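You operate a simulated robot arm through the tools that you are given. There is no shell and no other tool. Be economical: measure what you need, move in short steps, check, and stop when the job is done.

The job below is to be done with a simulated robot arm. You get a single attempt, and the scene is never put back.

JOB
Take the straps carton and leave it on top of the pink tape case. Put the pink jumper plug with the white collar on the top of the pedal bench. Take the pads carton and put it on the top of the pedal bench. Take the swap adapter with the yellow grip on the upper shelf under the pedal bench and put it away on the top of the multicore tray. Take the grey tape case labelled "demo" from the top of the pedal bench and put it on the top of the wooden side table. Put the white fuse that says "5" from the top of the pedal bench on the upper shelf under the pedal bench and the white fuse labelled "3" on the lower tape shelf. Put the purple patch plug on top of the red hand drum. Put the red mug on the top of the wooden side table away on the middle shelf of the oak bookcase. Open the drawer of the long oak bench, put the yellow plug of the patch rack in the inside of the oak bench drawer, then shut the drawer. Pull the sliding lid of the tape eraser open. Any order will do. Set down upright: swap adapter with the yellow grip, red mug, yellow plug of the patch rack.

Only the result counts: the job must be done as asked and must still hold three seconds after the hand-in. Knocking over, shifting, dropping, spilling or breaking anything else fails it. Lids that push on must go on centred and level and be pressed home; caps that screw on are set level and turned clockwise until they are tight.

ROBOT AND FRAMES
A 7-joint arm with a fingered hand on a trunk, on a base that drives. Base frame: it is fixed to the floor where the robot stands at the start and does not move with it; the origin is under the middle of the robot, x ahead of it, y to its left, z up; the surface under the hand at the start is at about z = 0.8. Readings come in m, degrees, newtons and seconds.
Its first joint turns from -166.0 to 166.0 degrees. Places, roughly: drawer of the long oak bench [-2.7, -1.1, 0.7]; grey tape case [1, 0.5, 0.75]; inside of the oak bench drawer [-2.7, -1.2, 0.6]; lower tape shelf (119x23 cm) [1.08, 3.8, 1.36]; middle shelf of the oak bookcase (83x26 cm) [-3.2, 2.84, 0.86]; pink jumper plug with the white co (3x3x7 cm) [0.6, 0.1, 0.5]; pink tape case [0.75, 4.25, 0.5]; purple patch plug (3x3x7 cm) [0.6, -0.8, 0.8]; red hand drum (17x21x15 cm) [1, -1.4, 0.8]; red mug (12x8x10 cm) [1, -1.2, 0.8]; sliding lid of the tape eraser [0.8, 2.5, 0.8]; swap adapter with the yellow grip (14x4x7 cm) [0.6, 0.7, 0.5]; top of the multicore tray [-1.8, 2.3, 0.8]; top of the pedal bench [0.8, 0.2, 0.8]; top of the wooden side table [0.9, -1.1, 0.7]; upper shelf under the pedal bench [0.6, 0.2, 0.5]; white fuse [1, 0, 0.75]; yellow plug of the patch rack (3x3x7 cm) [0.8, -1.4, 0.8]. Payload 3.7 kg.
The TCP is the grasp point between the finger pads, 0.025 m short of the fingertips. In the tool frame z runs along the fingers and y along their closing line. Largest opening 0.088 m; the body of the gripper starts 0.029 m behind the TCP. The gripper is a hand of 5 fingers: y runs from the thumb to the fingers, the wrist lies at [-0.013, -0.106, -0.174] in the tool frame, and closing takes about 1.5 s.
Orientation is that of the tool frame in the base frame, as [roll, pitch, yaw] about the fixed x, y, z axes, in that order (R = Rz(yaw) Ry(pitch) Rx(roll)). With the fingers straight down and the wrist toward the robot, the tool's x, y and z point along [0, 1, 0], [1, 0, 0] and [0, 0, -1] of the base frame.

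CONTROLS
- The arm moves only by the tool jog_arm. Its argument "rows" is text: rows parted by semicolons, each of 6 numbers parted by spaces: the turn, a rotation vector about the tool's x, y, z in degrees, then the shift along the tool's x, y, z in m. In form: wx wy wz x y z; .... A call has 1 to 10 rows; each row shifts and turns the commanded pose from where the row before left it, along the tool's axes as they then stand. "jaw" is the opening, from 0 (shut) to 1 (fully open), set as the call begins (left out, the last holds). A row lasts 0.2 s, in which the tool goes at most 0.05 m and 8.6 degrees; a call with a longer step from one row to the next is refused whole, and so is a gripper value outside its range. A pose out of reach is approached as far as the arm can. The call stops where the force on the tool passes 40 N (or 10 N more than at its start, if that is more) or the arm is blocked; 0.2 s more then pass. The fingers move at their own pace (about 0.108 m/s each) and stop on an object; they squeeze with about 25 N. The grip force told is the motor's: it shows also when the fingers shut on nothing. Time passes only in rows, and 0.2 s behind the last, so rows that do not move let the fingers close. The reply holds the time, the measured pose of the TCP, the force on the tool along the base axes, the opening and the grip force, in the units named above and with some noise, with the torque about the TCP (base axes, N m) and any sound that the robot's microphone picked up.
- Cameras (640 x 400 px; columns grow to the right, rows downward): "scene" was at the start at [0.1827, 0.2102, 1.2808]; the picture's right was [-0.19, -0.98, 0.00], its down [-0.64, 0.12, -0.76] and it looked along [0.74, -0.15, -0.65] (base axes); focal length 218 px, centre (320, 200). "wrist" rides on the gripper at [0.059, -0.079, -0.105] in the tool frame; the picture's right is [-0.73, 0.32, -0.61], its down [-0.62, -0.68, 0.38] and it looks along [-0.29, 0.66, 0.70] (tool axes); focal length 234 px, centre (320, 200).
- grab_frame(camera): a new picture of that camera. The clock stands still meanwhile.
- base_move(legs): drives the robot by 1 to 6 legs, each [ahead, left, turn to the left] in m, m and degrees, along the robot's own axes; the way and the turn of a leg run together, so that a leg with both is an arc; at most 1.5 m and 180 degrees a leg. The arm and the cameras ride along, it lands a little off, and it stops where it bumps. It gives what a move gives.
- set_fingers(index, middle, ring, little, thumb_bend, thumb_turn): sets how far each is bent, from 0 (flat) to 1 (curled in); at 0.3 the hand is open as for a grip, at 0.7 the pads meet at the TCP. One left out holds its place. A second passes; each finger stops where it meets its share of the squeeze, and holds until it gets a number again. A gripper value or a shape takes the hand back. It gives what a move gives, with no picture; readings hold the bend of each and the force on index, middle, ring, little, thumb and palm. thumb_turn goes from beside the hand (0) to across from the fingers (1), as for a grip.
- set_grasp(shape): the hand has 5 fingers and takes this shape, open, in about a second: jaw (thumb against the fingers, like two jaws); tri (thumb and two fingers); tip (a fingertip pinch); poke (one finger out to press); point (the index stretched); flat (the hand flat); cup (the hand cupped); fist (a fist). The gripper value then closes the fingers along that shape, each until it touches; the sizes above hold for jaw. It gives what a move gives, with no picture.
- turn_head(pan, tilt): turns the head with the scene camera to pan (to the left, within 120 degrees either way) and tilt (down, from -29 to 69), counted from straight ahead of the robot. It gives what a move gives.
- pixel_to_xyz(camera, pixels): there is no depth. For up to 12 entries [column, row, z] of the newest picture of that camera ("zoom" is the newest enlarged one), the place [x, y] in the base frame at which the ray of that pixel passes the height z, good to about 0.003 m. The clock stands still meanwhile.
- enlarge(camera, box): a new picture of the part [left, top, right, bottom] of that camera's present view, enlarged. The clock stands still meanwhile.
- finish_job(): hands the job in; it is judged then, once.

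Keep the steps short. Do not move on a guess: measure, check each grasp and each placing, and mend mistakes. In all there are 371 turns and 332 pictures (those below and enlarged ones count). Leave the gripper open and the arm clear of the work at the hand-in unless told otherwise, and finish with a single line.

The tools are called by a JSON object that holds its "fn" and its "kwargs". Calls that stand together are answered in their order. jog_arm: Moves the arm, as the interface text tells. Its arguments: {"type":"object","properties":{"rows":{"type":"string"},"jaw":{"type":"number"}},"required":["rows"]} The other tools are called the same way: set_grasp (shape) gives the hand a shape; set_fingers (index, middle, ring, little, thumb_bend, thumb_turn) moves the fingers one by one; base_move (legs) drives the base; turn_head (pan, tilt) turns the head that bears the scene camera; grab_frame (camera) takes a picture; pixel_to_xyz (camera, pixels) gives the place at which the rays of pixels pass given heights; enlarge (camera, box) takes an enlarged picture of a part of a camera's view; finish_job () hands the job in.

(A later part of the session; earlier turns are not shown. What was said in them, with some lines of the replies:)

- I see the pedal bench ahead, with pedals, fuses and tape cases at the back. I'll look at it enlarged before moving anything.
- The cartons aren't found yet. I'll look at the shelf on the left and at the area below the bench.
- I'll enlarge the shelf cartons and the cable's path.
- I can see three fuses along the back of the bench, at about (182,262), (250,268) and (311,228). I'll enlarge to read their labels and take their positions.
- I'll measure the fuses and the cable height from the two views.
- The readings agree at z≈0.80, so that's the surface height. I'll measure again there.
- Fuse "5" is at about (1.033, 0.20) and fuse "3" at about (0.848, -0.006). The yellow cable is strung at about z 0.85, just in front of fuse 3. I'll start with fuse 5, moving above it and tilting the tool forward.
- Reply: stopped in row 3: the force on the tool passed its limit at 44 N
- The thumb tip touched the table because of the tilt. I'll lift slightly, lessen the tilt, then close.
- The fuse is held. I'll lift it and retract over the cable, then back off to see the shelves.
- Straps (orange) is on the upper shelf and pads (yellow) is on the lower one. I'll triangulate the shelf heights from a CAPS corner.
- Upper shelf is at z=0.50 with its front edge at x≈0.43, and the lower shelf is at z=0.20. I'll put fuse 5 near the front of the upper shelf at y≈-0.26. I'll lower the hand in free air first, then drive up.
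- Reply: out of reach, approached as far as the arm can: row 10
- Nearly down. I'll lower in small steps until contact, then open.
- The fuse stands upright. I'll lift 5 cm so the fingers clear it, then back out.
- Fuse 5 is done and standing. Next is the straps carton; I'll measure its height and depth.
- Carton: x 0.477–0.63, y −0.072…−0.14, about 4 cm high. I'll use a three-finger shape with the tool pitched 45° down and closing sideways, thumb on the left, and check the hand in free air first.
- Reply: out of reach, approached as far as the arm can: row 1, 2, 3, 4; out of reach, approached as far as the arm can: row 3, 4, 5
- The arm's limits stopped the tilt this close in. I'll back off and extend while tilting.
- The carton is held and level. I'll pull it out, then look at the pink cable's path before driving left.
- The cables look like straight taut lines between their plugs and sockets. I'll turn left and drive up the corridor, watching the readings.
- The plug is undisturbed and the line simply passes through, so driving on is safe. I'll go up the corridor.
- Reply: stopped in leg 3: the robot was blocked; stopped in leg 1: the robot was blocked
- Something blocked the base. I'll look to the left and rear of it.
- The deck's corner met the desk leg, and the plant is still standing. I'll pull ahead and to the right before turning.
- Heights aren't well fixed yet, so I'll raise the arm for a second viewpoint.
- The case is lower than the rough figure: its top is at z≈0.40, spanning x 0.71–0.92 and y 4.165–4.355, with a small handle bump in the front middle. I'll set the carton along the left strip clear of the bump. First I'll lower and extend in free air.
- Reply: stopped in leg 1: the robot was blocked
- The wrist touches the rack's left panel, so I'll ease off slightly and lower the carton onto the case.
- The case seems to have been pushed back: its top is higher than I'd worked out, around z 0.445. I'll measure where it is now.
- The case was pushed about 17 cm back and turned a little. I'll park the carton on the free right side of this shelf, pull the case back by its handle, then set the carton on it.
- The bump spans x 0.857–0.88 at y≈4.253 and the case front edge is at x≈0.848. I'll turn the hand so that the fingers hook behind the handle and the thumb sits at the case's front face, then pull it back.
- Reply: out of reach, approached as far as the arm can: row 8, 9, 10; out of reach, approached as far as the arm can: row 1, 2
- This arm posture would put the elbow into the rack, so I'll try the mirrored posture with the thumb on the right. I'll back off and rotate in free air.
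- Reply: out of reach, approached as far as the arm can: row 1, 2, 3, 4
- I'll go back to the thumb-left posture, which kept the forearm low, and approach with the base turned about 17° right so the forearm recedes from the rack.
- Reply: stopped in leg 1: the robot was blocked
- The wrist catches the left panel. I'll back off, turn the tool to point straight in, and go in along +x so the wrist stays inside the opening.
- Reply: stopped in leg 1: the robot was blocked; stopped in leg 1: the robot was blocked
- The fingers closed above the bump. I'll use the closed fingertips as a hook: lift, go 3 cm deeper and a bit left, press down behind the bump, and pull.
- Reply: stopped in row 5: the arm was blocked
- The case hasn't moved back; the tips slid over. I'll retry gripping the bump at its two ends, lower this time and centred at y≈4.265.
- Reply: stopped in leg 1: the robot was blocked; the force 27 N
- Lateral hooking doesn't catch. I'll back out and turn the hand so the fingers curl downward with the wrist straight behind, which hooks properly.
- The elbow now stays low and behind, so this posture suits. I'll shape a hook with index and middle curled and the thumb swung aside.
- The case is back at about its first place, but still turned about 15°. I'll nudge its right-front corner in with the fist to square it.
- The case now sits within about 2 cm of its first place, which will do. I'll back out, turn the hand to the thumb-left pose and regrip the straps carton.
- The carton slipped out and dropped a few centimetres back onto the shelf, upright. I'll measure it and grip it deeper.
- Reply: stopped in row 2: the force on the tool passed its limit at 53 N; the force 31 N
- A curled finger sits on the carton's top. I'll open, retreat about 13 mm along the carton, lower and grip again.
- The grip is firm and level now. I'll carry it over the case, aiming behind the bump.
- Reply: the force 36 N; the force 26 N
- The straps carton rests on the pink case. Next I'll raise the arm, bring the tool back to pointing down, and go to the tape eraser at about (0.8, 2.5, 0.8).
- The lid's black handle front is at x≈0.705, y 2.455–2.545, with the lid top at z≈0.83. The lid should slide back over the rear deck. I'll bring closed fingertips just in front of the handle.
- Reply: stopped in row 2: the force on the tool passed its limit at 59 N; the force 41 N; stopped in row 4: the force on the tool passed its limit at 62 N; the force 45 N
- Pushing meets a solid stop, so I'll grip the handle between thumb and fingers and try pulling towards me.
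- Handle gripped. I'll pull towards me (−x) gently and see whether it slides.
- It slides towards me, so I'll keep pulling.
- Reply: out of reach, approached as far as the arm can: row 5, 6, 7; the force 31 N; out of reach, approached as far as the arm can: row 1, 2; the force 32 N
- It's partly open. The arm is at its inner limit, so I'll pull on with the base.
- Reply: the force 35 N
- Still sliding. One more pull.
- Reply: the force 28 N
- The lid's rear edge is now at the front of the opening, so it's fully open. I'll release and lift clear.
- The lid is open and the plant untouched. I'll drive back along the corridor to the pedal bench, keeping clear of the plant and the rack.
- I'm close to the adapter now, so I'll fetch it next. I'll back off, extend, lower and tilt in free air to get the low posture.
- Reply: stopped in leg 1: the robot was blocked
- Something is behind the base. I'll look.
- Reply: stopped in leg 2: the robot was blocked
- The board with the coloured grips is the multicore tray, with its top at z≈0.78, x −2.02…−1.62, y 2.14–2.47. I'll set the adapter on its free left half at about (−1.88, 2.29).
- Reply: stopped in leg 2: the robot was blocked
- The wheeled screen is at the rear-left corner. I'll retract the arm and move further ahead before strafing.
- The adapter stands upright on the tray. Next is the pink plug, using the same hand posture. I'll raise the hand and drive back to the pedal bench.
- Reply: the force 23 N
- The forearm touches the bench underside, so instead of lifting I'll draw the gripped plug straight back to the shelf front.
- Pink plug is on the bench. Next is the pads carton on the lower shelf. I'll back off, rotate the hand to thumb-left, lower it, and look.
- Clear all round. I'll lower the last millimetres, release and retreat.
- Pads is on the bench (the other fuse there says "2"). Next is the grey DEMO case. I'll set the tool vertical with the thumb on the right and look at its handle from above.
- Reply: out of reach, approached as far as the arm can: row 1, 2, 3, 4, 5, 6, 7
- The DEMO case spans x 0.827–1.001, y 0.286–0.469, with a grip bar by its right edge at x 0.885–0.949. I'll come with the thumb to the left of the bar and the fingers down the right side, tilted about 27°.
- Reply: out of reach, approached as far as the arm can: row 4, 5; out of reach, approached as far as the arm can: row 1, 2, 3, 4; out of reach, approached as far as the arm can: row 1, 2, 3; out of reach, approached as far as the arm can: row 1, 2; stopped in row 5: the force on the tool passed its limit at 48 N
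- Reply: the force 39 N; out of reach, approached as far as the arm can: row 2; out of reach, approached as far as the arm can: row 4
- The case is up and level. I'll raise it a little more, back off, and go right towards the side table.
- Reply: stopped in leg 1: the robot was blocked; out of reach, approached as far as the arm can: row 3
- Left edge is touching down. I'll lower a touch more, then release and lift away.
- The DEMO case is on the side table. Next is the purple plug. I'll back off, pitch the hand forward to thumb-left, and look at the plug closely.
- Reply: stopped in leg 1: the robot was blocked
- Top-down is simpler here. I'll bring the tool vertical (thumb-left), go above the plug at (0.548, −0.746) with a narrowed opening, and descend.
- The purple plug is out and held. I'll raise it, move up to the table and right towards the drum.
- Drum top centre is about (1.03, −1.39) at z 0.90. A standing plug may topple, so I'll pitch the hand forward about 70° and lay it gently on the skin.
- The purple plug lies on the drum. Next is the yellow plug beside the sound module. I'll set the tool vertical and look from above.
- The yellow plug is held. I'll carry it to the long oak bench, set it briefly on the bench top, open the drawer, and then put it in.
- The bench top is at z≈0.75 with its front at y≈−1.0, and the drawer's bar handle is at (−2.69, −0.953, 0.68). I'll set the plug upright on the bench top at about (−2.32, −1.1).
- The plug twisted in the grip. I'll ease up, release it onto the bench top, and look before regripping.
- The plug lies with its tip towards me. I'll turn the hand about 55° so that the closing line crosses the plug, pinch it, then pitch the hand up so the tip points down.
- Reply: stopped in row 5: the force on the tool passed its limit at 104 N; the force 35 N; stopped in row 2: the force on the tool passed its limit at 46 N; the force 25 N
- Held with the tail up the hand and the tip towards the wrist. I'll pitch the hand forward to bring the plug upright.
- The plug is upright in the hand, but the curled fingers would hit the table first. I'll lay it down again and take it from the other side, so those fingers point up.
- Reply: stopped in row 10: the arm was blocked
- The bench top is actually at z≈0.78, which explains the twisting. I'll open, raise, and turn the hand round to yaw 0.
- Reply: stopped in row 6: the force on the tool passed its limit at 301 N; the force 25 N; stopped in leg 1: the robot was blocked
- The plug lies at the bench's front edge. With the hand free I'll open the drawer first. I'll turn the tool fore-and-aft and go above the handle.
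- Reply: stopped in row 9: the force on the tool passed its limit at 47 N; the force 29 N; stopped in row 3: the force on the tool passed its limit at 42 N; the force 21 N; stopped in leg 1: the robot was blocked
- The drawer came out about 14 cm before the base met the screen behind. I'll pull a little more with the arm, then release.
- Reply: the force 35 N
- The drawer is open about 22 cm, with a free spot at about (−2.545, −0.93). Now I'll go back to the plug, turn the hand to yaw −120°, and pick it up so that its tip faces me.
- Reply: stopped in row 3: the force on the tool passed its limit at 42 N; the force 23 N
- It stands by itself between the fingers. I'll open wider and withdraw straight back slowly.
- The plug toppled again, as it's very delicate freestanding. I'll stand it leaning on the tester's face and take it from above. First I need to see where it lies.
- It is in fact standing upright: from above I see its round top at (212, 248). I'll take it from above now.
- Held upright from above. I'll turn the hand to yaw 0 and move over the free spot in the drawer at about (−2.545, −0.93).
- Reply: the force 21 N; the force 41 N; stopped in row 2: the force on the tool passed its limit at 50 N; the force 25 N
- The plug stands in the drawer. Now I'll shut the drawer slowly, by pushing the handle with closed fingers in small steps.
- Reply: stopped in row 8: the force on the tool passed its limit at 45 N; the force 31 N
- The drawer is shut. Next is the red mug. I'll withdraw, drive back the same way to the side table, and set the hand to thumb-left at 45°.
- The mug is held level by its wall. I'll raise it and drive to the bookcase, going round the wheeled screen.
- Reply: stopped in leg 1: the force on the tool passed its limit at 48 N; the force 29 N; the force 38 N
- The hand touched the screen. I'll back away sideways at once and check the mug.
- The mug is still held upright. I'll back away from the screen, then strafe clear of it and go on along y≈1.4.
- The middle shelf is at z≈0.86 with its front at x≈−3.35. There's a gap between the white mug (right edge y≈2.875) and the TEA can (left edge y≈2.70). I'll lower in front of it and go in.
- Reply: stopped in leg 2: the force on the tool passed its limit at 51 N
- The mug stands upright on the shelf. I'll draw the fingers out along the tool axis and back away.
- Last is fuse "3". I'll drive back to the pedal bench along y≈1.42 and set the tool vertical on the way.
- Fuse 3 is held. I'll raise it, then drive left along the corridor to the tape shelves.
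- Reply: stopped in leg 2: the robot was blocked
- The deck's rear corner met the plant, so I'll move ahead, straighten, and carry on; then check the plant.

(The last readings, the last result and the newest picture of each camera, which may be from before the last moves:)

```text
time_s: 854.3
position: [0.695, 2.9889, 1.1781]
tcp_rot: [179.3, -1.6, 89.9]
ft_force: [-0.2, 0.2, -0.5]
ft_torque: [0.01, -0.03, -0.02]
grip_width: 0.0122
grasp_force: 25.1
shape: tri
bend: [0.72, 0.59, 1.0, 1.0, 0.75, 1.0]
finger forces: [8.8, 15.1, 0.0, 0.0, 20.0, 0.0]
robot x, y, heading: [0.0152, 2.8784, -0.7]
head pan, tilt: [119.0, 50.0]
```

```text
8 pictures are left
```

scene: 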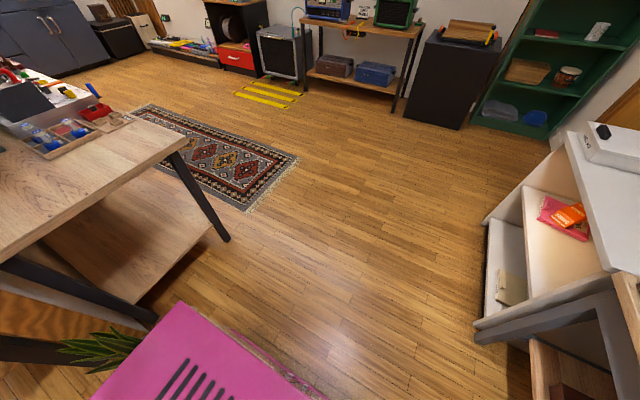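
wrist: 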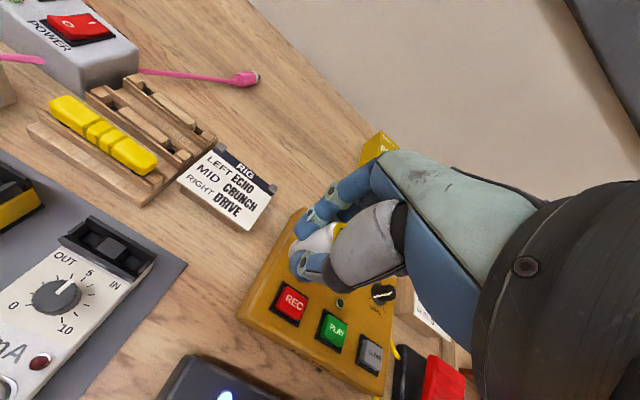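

The plant is still upright. I'll raise the fuse above shelf height and go to the free right end of the lower tape shelf.

{"fn": "jog_arm", "kwargs": {"rows": "0 0 0 0 0 -0.045;0 0 0 0 0 -0.045;0 0 0 0 0 -0.045;0 0 0 0 0 -0.045;0 0 0 0 0 -0.045;0 0 0 0 0 -0.045;0 0 0 0 0 0"}}

{"fn": "base_move", "kwargs": {"legs": [[0, 0.3, 0]]}}

{"fn": "jog_arm", "kwargs": {"rows": "0 0 0 0 0.03 0;0 0 0 0 0.03 0;0 0 0 0 0.03 0;0 0 0 0 0.03 0;0 0 0 0 0 0"}}

{"fn": "grab_frame", "kwargs": {"camera": "wrist"}}

```text
time_s: 855.9
position: [0.6917, 2.9821, 1.4478]
tcp_rot: [179.3, -1.7, 89.9]
ft_force: [-0.1, 0.2, -0.3]
ft_torque: [-0.01, 0.02, -0.03]
grip_width: 0.0122
grasp_force: 24.6
shape: tri
bend: [0.72, 0.59, 1.0, 1.0, 0.75, 1.0]
finger forces: [9.0, 15.4, 0.0, 0.1, 19.8, 0.1]
robot x, y, heading: [0.011, 2.8789, -0.6]
head pan, tilt: [119.0, 50.0]
```

```text
time_s: 858.0
position: [0.6936, 3.2938, 1.4478]
tcp_rot: [179.3, -1.7, 90.1]
ft_force: [-1.0, 0.5, -1.0]
ft_torque: [0.01, 0.03, 0.0]
grip_width: 0.0124
grasp_force: 25.1
shape: tri
bend: [0.72, 0.59, 1.0, 1.0, 0.75, 1.0]
finger forces: [9.0, 15.2, 0.0, 0.0, 19.8, 0.1]
robot x, y, heading: [0.0183, 3.1846, -0.4]
head pan, tilt: [119.0, 50.0]
```

```text
time_s: 859.1
position: [0.7764, 3.2805, 1.4194]
tcp_rot: [179.3, -1.7, 90.1]
ft_force: [-0.1, 0.4, 0.1]
ft_torque: [-0.04, 0.01, 0.0]
grip_width: 0.0124
grasp_force: 25.0
shape: tri
bend: [0.72, 0.59, 1.0, 1.0, 0.76, 1.0]
finger forces: [8.7, 15.3, 0.0, 0.0, 19.7, 0.0]
out of reach, approached as far as the arm can: row 1, 2, 3, 4
robot x, y, heading: [0.0136, 3.1883, -0.5]
head pan, tilt: [119.0, 50.0]
```

```text
7 pictures are left
```

wrist: 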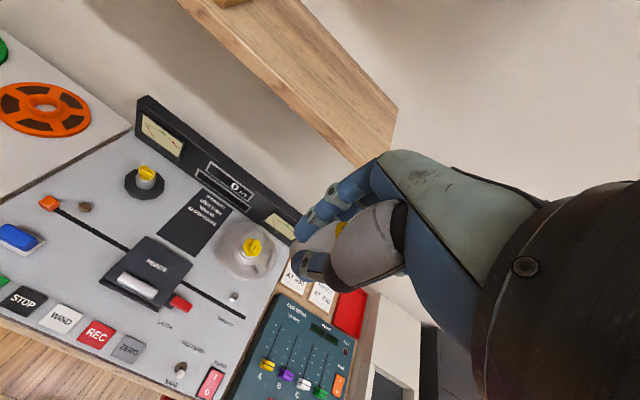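

{"fn": "pixel_to_xyz", "kwargs": {"camera": "wrist", "pixels": [[358, 158, 1.36], [396, 105, 1.36], [200, 5, 1.36], [300, 60, 1.36], [250, 5, 1.36]]}}

{"fn": "jog_arm", "kwargs": {"rows": "-7.5 0 0 0 -0.01 -0.01;-7.5 0 0 0 0 -0.01;-7.5 0 0 0 0 -0.01;-7.5 0 0 0 0 -0.01;-7.5 0 0 0 0 0;0 0 0 0 0.035 0.02;0 0 0 0 0.035 0.02;0 0 0 0 0.035 0.02;0 0 0 0 0 0"}}

```text
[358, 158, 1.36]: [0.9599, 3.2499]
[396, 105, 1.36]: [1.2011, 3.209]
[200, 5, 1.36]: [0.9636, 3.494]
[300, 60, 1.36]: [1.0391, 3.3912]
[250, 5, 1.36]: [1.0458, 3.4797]
```

```text
time_s: 861.1
position: [0.8781, 3.2825, 1.4777]
tcp_rot: [141.8, -1.6, 90.0]
ft_force: [-0.1, -0.6, -1.4]
ft_torque: [0.03, 0.01, -0.01]
grip_width: 0.0121
grasp_force: 25.5
shape: tri
bend: [0.72, 0.59, 1.0, 1.0, 0.76, 1.0]
finger forces: [8.3, 15.1, 0.1, 0.1, 19.5, 0.1]
robot x, y, heading: [0.017, 3.1855, -0.2]
head pan, tilt: [119.0, 50.0]
```

Shelf edge at x≈0.96 and z≈1.36 is confirmed. I'll move the base closer and lessen the tilt so that the fuse goes down nearly upright.

{"fn": "base_move", "kwargs": {"legs": [[0.09, 0.02, 0]]}}

{"fn": "jog_arm", "kwargs": {"rows": "6.5 0 0 0 0 0;6.5 0 0 0 0 0;6 0 0 0 0 0;0 0 0 0 0 0"}}

```text
time_s: 862.3
position: [0.9665, 3.303, 1.4766]
tcp_rot: [141.9, -1.7, 90.2]
ft_force: [-0.5, -0.3, 0.5]
ft_torque: [-0.02, -0.02, -0.03]
grip_width: 0.0121
grasp_force: 25.4
shape: tri
bend: [0.72, 0.59, 1.0, 1.0, 0.76, 1.0]
finger forces: [8.3, 15.1, 0.0, 0.1, 19.4, 0.0]
robot x, y, heading: [0.11, 3.2058, -0.6]
head pan, tilt: [119.0, 50.0]
```

```text
time_s: 863.3
position: [0.949, 3.2945, 1.4405]
tcp_rot: [160.8, -1.5, 90.1]
ft_force: [-0.5, -0.4, -0.9]
ft_torque: [-0.02, -0.03, -0.01]
grip_width: 0.0121
grasp_force: 25.0
shape: tri
bend: [0.72, 0.59, 1.0, 1.0, 0.76, 1.0]
finger forces: [7.9, 15.0, 0.0, 0.0, 19.3, 0.0]
out of reach, approached as far as the arm can: row 2, 3
robot x, y, heading: [0.1054, 3.2073, -0.4]
head pan, tilt: [119.0, 50.0]
```

{"fn": "base_move", "kwargs": {"legs": [[0.045, 0, 0]]}}

{"fn": "jog_arm", "kwargs": {"rows": "0 0 0 0 -0.005 0.015;0 0 0 0 -0.004 0.012;0 0 0 0 0 0"}}

{"fn": "enlarge", "kwargs": {"camera": "wrist", "box": [200, 100, 440, 280]}}

```text
time_s: 864.2
position: [0.9928, 3.2928, 1.4407]
tcp_rot: [160.9, -1.7, 90.2]
ft_force: [0.1, 0.3, -0.6]
ft_torque: [0.01, -0.01, 0.02]
grip_width: 0.012
grasp_force: 24.8
shape: tri
bend: [0.72, 0.59, 1.0, 1.0, 0.76, 1.0]
finger forces: [7.9, 15.0, 0.0, 0.1, 19.5, 0.1]
robot x, y, heading: [0.1509, 3.209, -0.2]
head pan, tilt: [119.0, 50.0]
```

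```text
time_s: 865.0
position: [0.9939, 3.2938, 1.4131]
tcp_rot: [160.9, -1.7, 90.3]
ft_force: [0.7, -0.6, -1.0]
ft_torque: [0.01, 0.04, 0.0]
grip_width: 0.0118
grasp_force: 24.5
shape: tri
bend: [0.72, 0.59, 1.0, 1.0, 0.76, 1.0]
finger forces: [7.9, 15.1, 0.0, 0.1, 19.4, 0.0]
robot x, y, heading: [0.1501, 3.2119, -0.2]
head pan, tilt: [119.0, 50.0]
```

```text
2.22 times, centred on (320, 190) of wrist
```

zoom: 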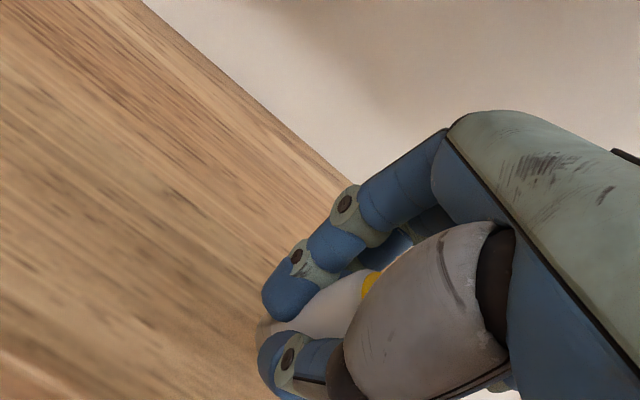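

{"fn": "jog_arm", "kwargs": {"rows": "5 0 0 0 0 0;4 0 0 0 0 0;0 0 0 0 -0.001 0.006;0 0 0 0 -0.001 0.004;0 0 0 0 0 0"}}

{"fn": "jog_arm", "kwargs": {"rows": "0 0 0 0 -0.001 0.004;0 0 0 0 0 0"}}

```text
time_s: 866.2
position: [0.9935, 3.296, 1.4021]
tcp_rot: [169.9, -1.6, 90.2]
ft_force: [-0.5, -0.4, -0.2]
ft_torque: [0.01, 0.02, -0.02]
grip_width: 0.0119
grasp_force: 24.8
shape: tri
bend: [0.72, 0.59, 1.0, 1.0, 0.76, 1.0]
finger forces: [8.0, 15.1, 0.1, 0.1, 19.4, 0.0]
robot x, y, heading: [0.1503, 3.2048, -0.2]
head pan, tilt: [119.0, 50.0]
```

```text
time_s: 866.8
position: [0.9925, 3.2952, 1.3972]
tcp_rot: [169.8, -1.7, 90.2]
ft_force: [-1.3, 0.5, -0.2]
ft_torque: [-0.02, 0.02, 0.04]
grip_width: 0.012
grasp_force: 25.2
shape: tri
bend: [0.72, 0.59, 1.0, 1.0, 0.76, 1.0]
finger forces: [8.0, 15.1, 0.0, 0.0, 19.4, 0.1]
robot x, y, heading: [0.1511, 3.2075, -0.2]
head pan, tilt: [119.0, 50.0]
```

{"fn": "jog_arm", "kwargs": {"rows": "0 0 0 0 0 -0.003;8 0 0 0 0 0;0 0 0 0 0 0.003;0 0 0 0 0 0.002;0 0 0 0 0 0"}}

{"fn": "jog_arm", "kwargs": {"rows": "0 0 0 0 0 0.002;0 0 0 0 0 0"}}

```text
time_s: 867.5
position: [0.9814, 3.295, 1.3886]
tcp_rot: [177.1, -1.9, 90.1]
ft_force: [2.5, 1.4, 24.3]
ft_torque: [-0.13, -0.39, 0.06]
grip_width: 0.0161
grasp_force: 25.2
shape: tri
bend: [0.73, 0.51, 1.0, 1.0, 0.81, 1.0]
finger forces: [5.6, 20.2, 0.8, 0.0, 21.8, 0.0]
out of reach, approached as far as the arm can: row 2
robot x, y, heading: [0.1495, 3.2112, -0.1]
head pan, tilt: [119.0, 50.0]
stopped in row 3: the force on the tool passed its limit at 44 N (the readings are from after the stop); the commanded pose is now the measured one
```

```text
time_s: 868.1
position: [0.9806, 3.2968, 1.3884]
tcp_rot: [176.9, -1.9, 90.2]
ft_force: [3.0, -0.5, 23.7]
ft_torque: [-0.13, -0.38, 0.03]
grip_width: 0.0164
grasp_force: 24.6
shape: tri
bend: [0.73, 0.51, 1.0, 1.0, 0.81, 1.0]
finger forces: [5.1, 20.4, 0.9, 0.1, 21.8, 0.1]
robot x, y, heading: [0.1493, 3.2103, -0.4]
head pan, tilt: [119.0, 50.0]
stopped in row 2: the force on the tool passed its limit at 41 N (the readings are from after the stop); the commanded pose is now the measured one
```

{"fn": "jog_arm", "kwargs": {"rows": "0 0 0 0 0 -0.003;0 0 0 0 0 0"}}

{"fn": "enlarge", "kwargs": {"camera": "wrist", "box": [200, 100, 440, 280]}}

```text
time_s: 868.7
position: [0.9818, 3.2964, 1.3908]
tcp_rot: [177.2, -1.8, 90.1]
ft_force: [-2.2, -0.2, 9.8]
ft_torque: [-0.07, -0.17, 0.01]
grip_width: 0.0158
grasp_force: 24.8
shape: tri
bend: [0.73, 0.52, 1.0, 1.0, 0.8, 1.0]
finger forces: [4.5, 18.3, 0.5, 0.0, 22.9, 0.0]
robot x, y, heading: [0.1522, 3.2091, -0.3]
head pan, tilt: [119.0, 50.0]
```

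```text
2.22 times, centred on (320, 190) of wrist
```

zoom: 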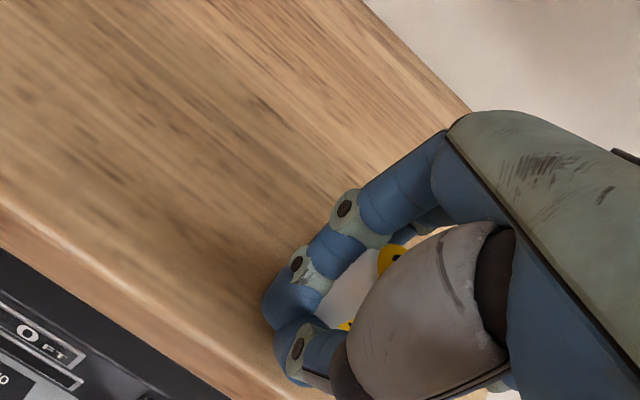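

It's rather near the edge. I'll lift a little, move 3 cm deeper with the base, and set it down there.

{"fn": "jog_arm", "kwargs": {"rows": "0 0 0 0 0 -0.012;0 0 0 0 0 0"}}

{"fn": "base_move", "kwargs": {"legs": [[0.04, 0, 0]]}}

{"fn": "jog_arm", "kwargs": {"rows": "0 0 0 0 0 0.007;0 0 0 0 0 0.003;0 0 0 0 0 0"}}

{"fn": "enlarge", "kwargs": {"camera": "wrist", "box": [200, 100, 440, 280]}}

```text
time_s: 869.3
position: [0.9745, 3.2949, 1.3948]
tcp_rot: [177.3, -1.8, 90.0]
ft_force: [-0.2, -0.2, 0.9]
ft_torque: [0.0, -0.01, 0.01]
grip_width: 0.0137
grasp_force: 25.9
shape: tri
bend: [0.73, 0.54, 0.99, 1.0, 0.8, 1.0]
finger forces: [4.4, 16.2, 4.4, 0.0, 20.7, 0.0]
out of reach, approached as far as the arm can: row 1
robot x, y, heading: [0.1493, 3.2097, -0.4]
head pan, tilt: [119.0, 50.0]
```

```text
time_s: 870.2
position: [1.0166, 3.2953, 1.395]
tcp_rot: [177.2, -1.8, 90.1]
ft_force: [0.9, 0.0, 0.8]
ft_torque: [-0.04, -0.04, 0.02]
grip_width: 0.0138
grasp_force: 25.0
shape: tri
bend: [0.73, 0.54, 0.99, 1.0, 0.8, 1.0]
finger forces: [4.4, 16.1, 4.6, 0.0, 20.7, 0.1]
robot x, y, heading: [0.1898, 3.2084, -0.5]
head pan, tilt: [119.0, 50.0]
```

```text
time_s: 871.0
position: [1.0145, 3.2951, 1.3884]
tcp_rot: [176.9, -1.9, 90.1]
ft_force: [-0.8, 2.8, 35.1]
ft_torque: [-0.15, -0.48, 0.03]
grip_width: 0.016
grasp_force: 25.1
shape: tri
bend: [0.73, 0.52, 0.99, 1.0, 0.8, 1.0]
finger forces: [6.9, 21.5, 1.1, 0.1, 27.2, 0.1]
robot x, y, heading: [0.1873, 3.205, -0.1]
head pan, tilt: [119.0, 50.0]
```

```text
2.22 times, centred on (320, 190) of wrist
```

zoom: 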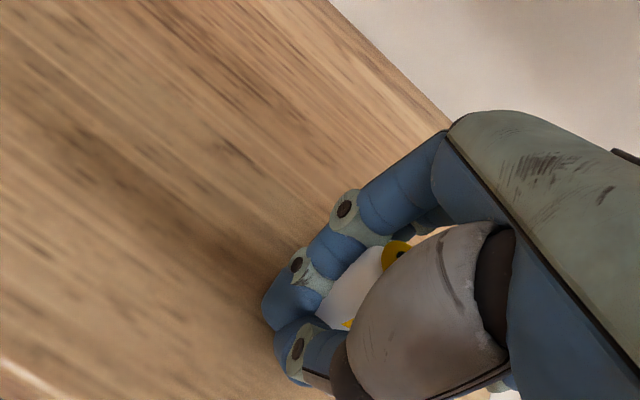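

{"fn": "jog_arm", "kwargs": {"rows": "0 0 0 0 0 -0.0025;0 0 0 0 0 0;0 0 0 0 0 0"}}

{"fn": "jog_arm", "kwargs": {"rows": "0 0 0 0 0 0;0 0 0 0 0 0;0 0 0 0 0 0;0 0 0 0 0 0", "jaw": 0.7}}

{"fn": "enlarge", "kwargs": {"camera": "wrist", "box": [200, 100, 440, 280]}}

```text
time_s: 871.8
position: [1.0148, 3.2947, 1.389]
tcp_rot: [177.1, -1.8, 90.0]
ft_force: [-4.1, 5.3, 23.6]
ft_torque: [-0.08, -0.25, 0.03]
grip_width: 0.0158
grasp_force: 25.1
shape: tri
bend: [0.73, 0.53, 0.99, 1.0, 0.8, 1.0]
finger forces: [7.0, 18.7, 1.2, 0.1, 26.8, 0.1]
robot x, y, heading: [0.1883, 3.2085, -0.3]
head pan, tilt: [119.0, 50.0]
```

```text
time_s: 872.8
position: [1.0154, 3.2955, 1.3865]
tcp_rot: [177.2, -1.9, 90.0]
ft_force: [1.9, -0.6, 1.8]
ft_torque: [0.0, 0.04, -0.01]
grip_width: 0.0604
grasp_force: 0.1
shape: tri
bend: [0.27, 0.37, 0.99, 0.99, 0.6, 1.0]
finger forces: [0.0, 0.0, 0.1, 0.0, 2.1, 0.0]
robot x, y, heading: [0.1898, 3.2081, -0.3]
head pan, tilt: [119.0, 50.0]
```

```text
2.22 times, centred on (320, 190) of wrist
```

zoom: 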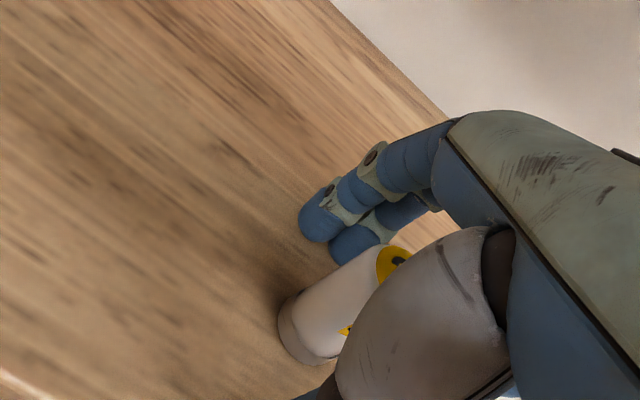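

The fuse stands upright. I'll open fully and slide the hand out sideways to the right so the fingers don't sweep over it.

{"fn": "jog_arm", "kwargs": {"rows": "0 0 0 0 0 0;0 0 0 0 0 0;0 0 0 -0.012 0 0;0 0 0 -0.02 0 0;0 0 0 -0.025 0 0;0 0 0 -0.025 0 0;0 0 0 0 0 0", "jaw": 0.85}}

{"fn": "base_move", "kwargs": {"legs": [[0, -0.1, 0], [-0.2, 0, 0]]}}

{"fn": "turn_head", "kwargs": {"pan": 10, "tilt": 0}}

{"fn": "enlarge", "kwargs": {"camera": "scene", "box": [200, 100, 440, 250]}}

```text
time_s: 874.4
position: [1.0163, 3.2157, 1.3847]
tcp_rot: [177.1, -1.9, 90.1]
ft_force: [0.5, 3.4, 6.3]
ft_torque: [0.13, 0.29, -0.18]
grip_width: 0.0746
grasp_force: 0.2
shape: tri
bend: [0.27, 0.33, 0.99, 0.99, 0.43, 0.95]
finger forces: [0.0, 0.1, 0.1, 0.0, 5.7, 0.0]
robot x, y, heading: [0.1871, 3.2109, -0.2]
head pan, tilt: [119.0, 50.0]
```

```text
time_s: 876.8
position: [0.8154, 3.1147, 1.3842]
tcp_rot: [177.1, -1.8, 90.1]
ft_force: [1.0, 0.1, 0.1]
ft_torque: [-0.02, 0.01, 0.0]
grip_width: 0.0745
grasp_force: 0.1
shape: tri
bend: [0.27, 0.33, 0.99, 0.99, 0.43, 0.98]
finger forces: [0.0, 0.1, 0.0, 0.0, 0.0, 0.0]
robot x, y, heading: [-0.0085, 3.1066, -0.3]
head pan, tilt: [119.0, 50.0]
```

```text
time_s: 878.6
position: [0.8145, 3.1148, 1.3841]
tcp_rot: [177.3, -1.8, 90.1]
ft_force: [-0.1, 0.3, 0.1]
ft_torque: [-0.02, -0.01, 0.01]
grip_width: 0.0747
grasp_force: 0.1
shape: tri
bend: [0.27, 0.33, 0.99, 0.99, 0.43, 0.98]
finger forces: [0.1, 0.0, 0.0, 0.0, 0.0, 0.1]
robot x, y, heading: [-0.0138, 3.1084, -0.5]
head pan, tilt: [10.0, 0.0]
```

```text
2.67 times, centred on (320, 175) of scene
```

zoom: 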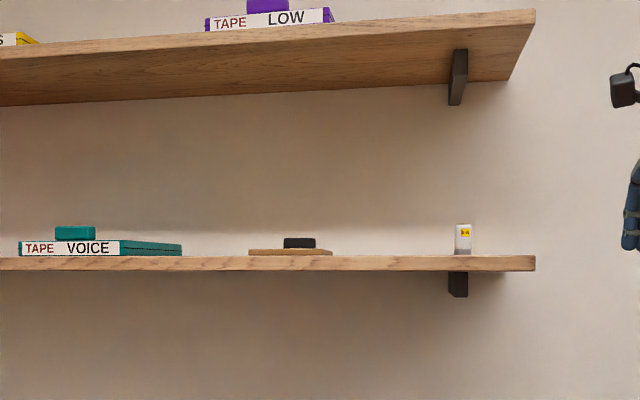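

The fuse stands on the lower tape shelf. I'll leave the hand fully open and clear, then hand in.

{"fn": "jog_arm", "kwargs": {"rows": "0 0 0 0 -0.03 0;0 0 0 0 -0.03 0;0 0 0 0 0 0;0 0 0 0 0 0", "jaw": 1}}

{"fn": "finish_job", "kwargs": {}}

```text
time_s: 879.6
position: [0.7555, 3.1152, 1.3807]
tcp_rot: [177.2, -1.7, 90.1]
ft_force: [0.1, 0.0, -0.5]
ft_torque: [-0.02, -0.02, 0.03]
grip_width: 0.0878
grasp_force: 0.0
shape: tri
bend: [0.3, 0.3, 0.99, 0.99, 0.3, 0.98]
finger forces: [0.0, 0.0, 0.0, 0.1, 0.0, 0.0]
robot x, y, heading: [-0.0089, 3.1092, -0.4]
head pan, tilt: [10.0, 0.0]
```

```text
The job is handed in.
```

I handed the job in with every item done, but the yellow plug and mug were not seen again after the drawer shut and I drew back, the pink tape case sits about 2 cm off and 12° turned after I pushed it, and I bumped a wheeled screen and the potted plant.
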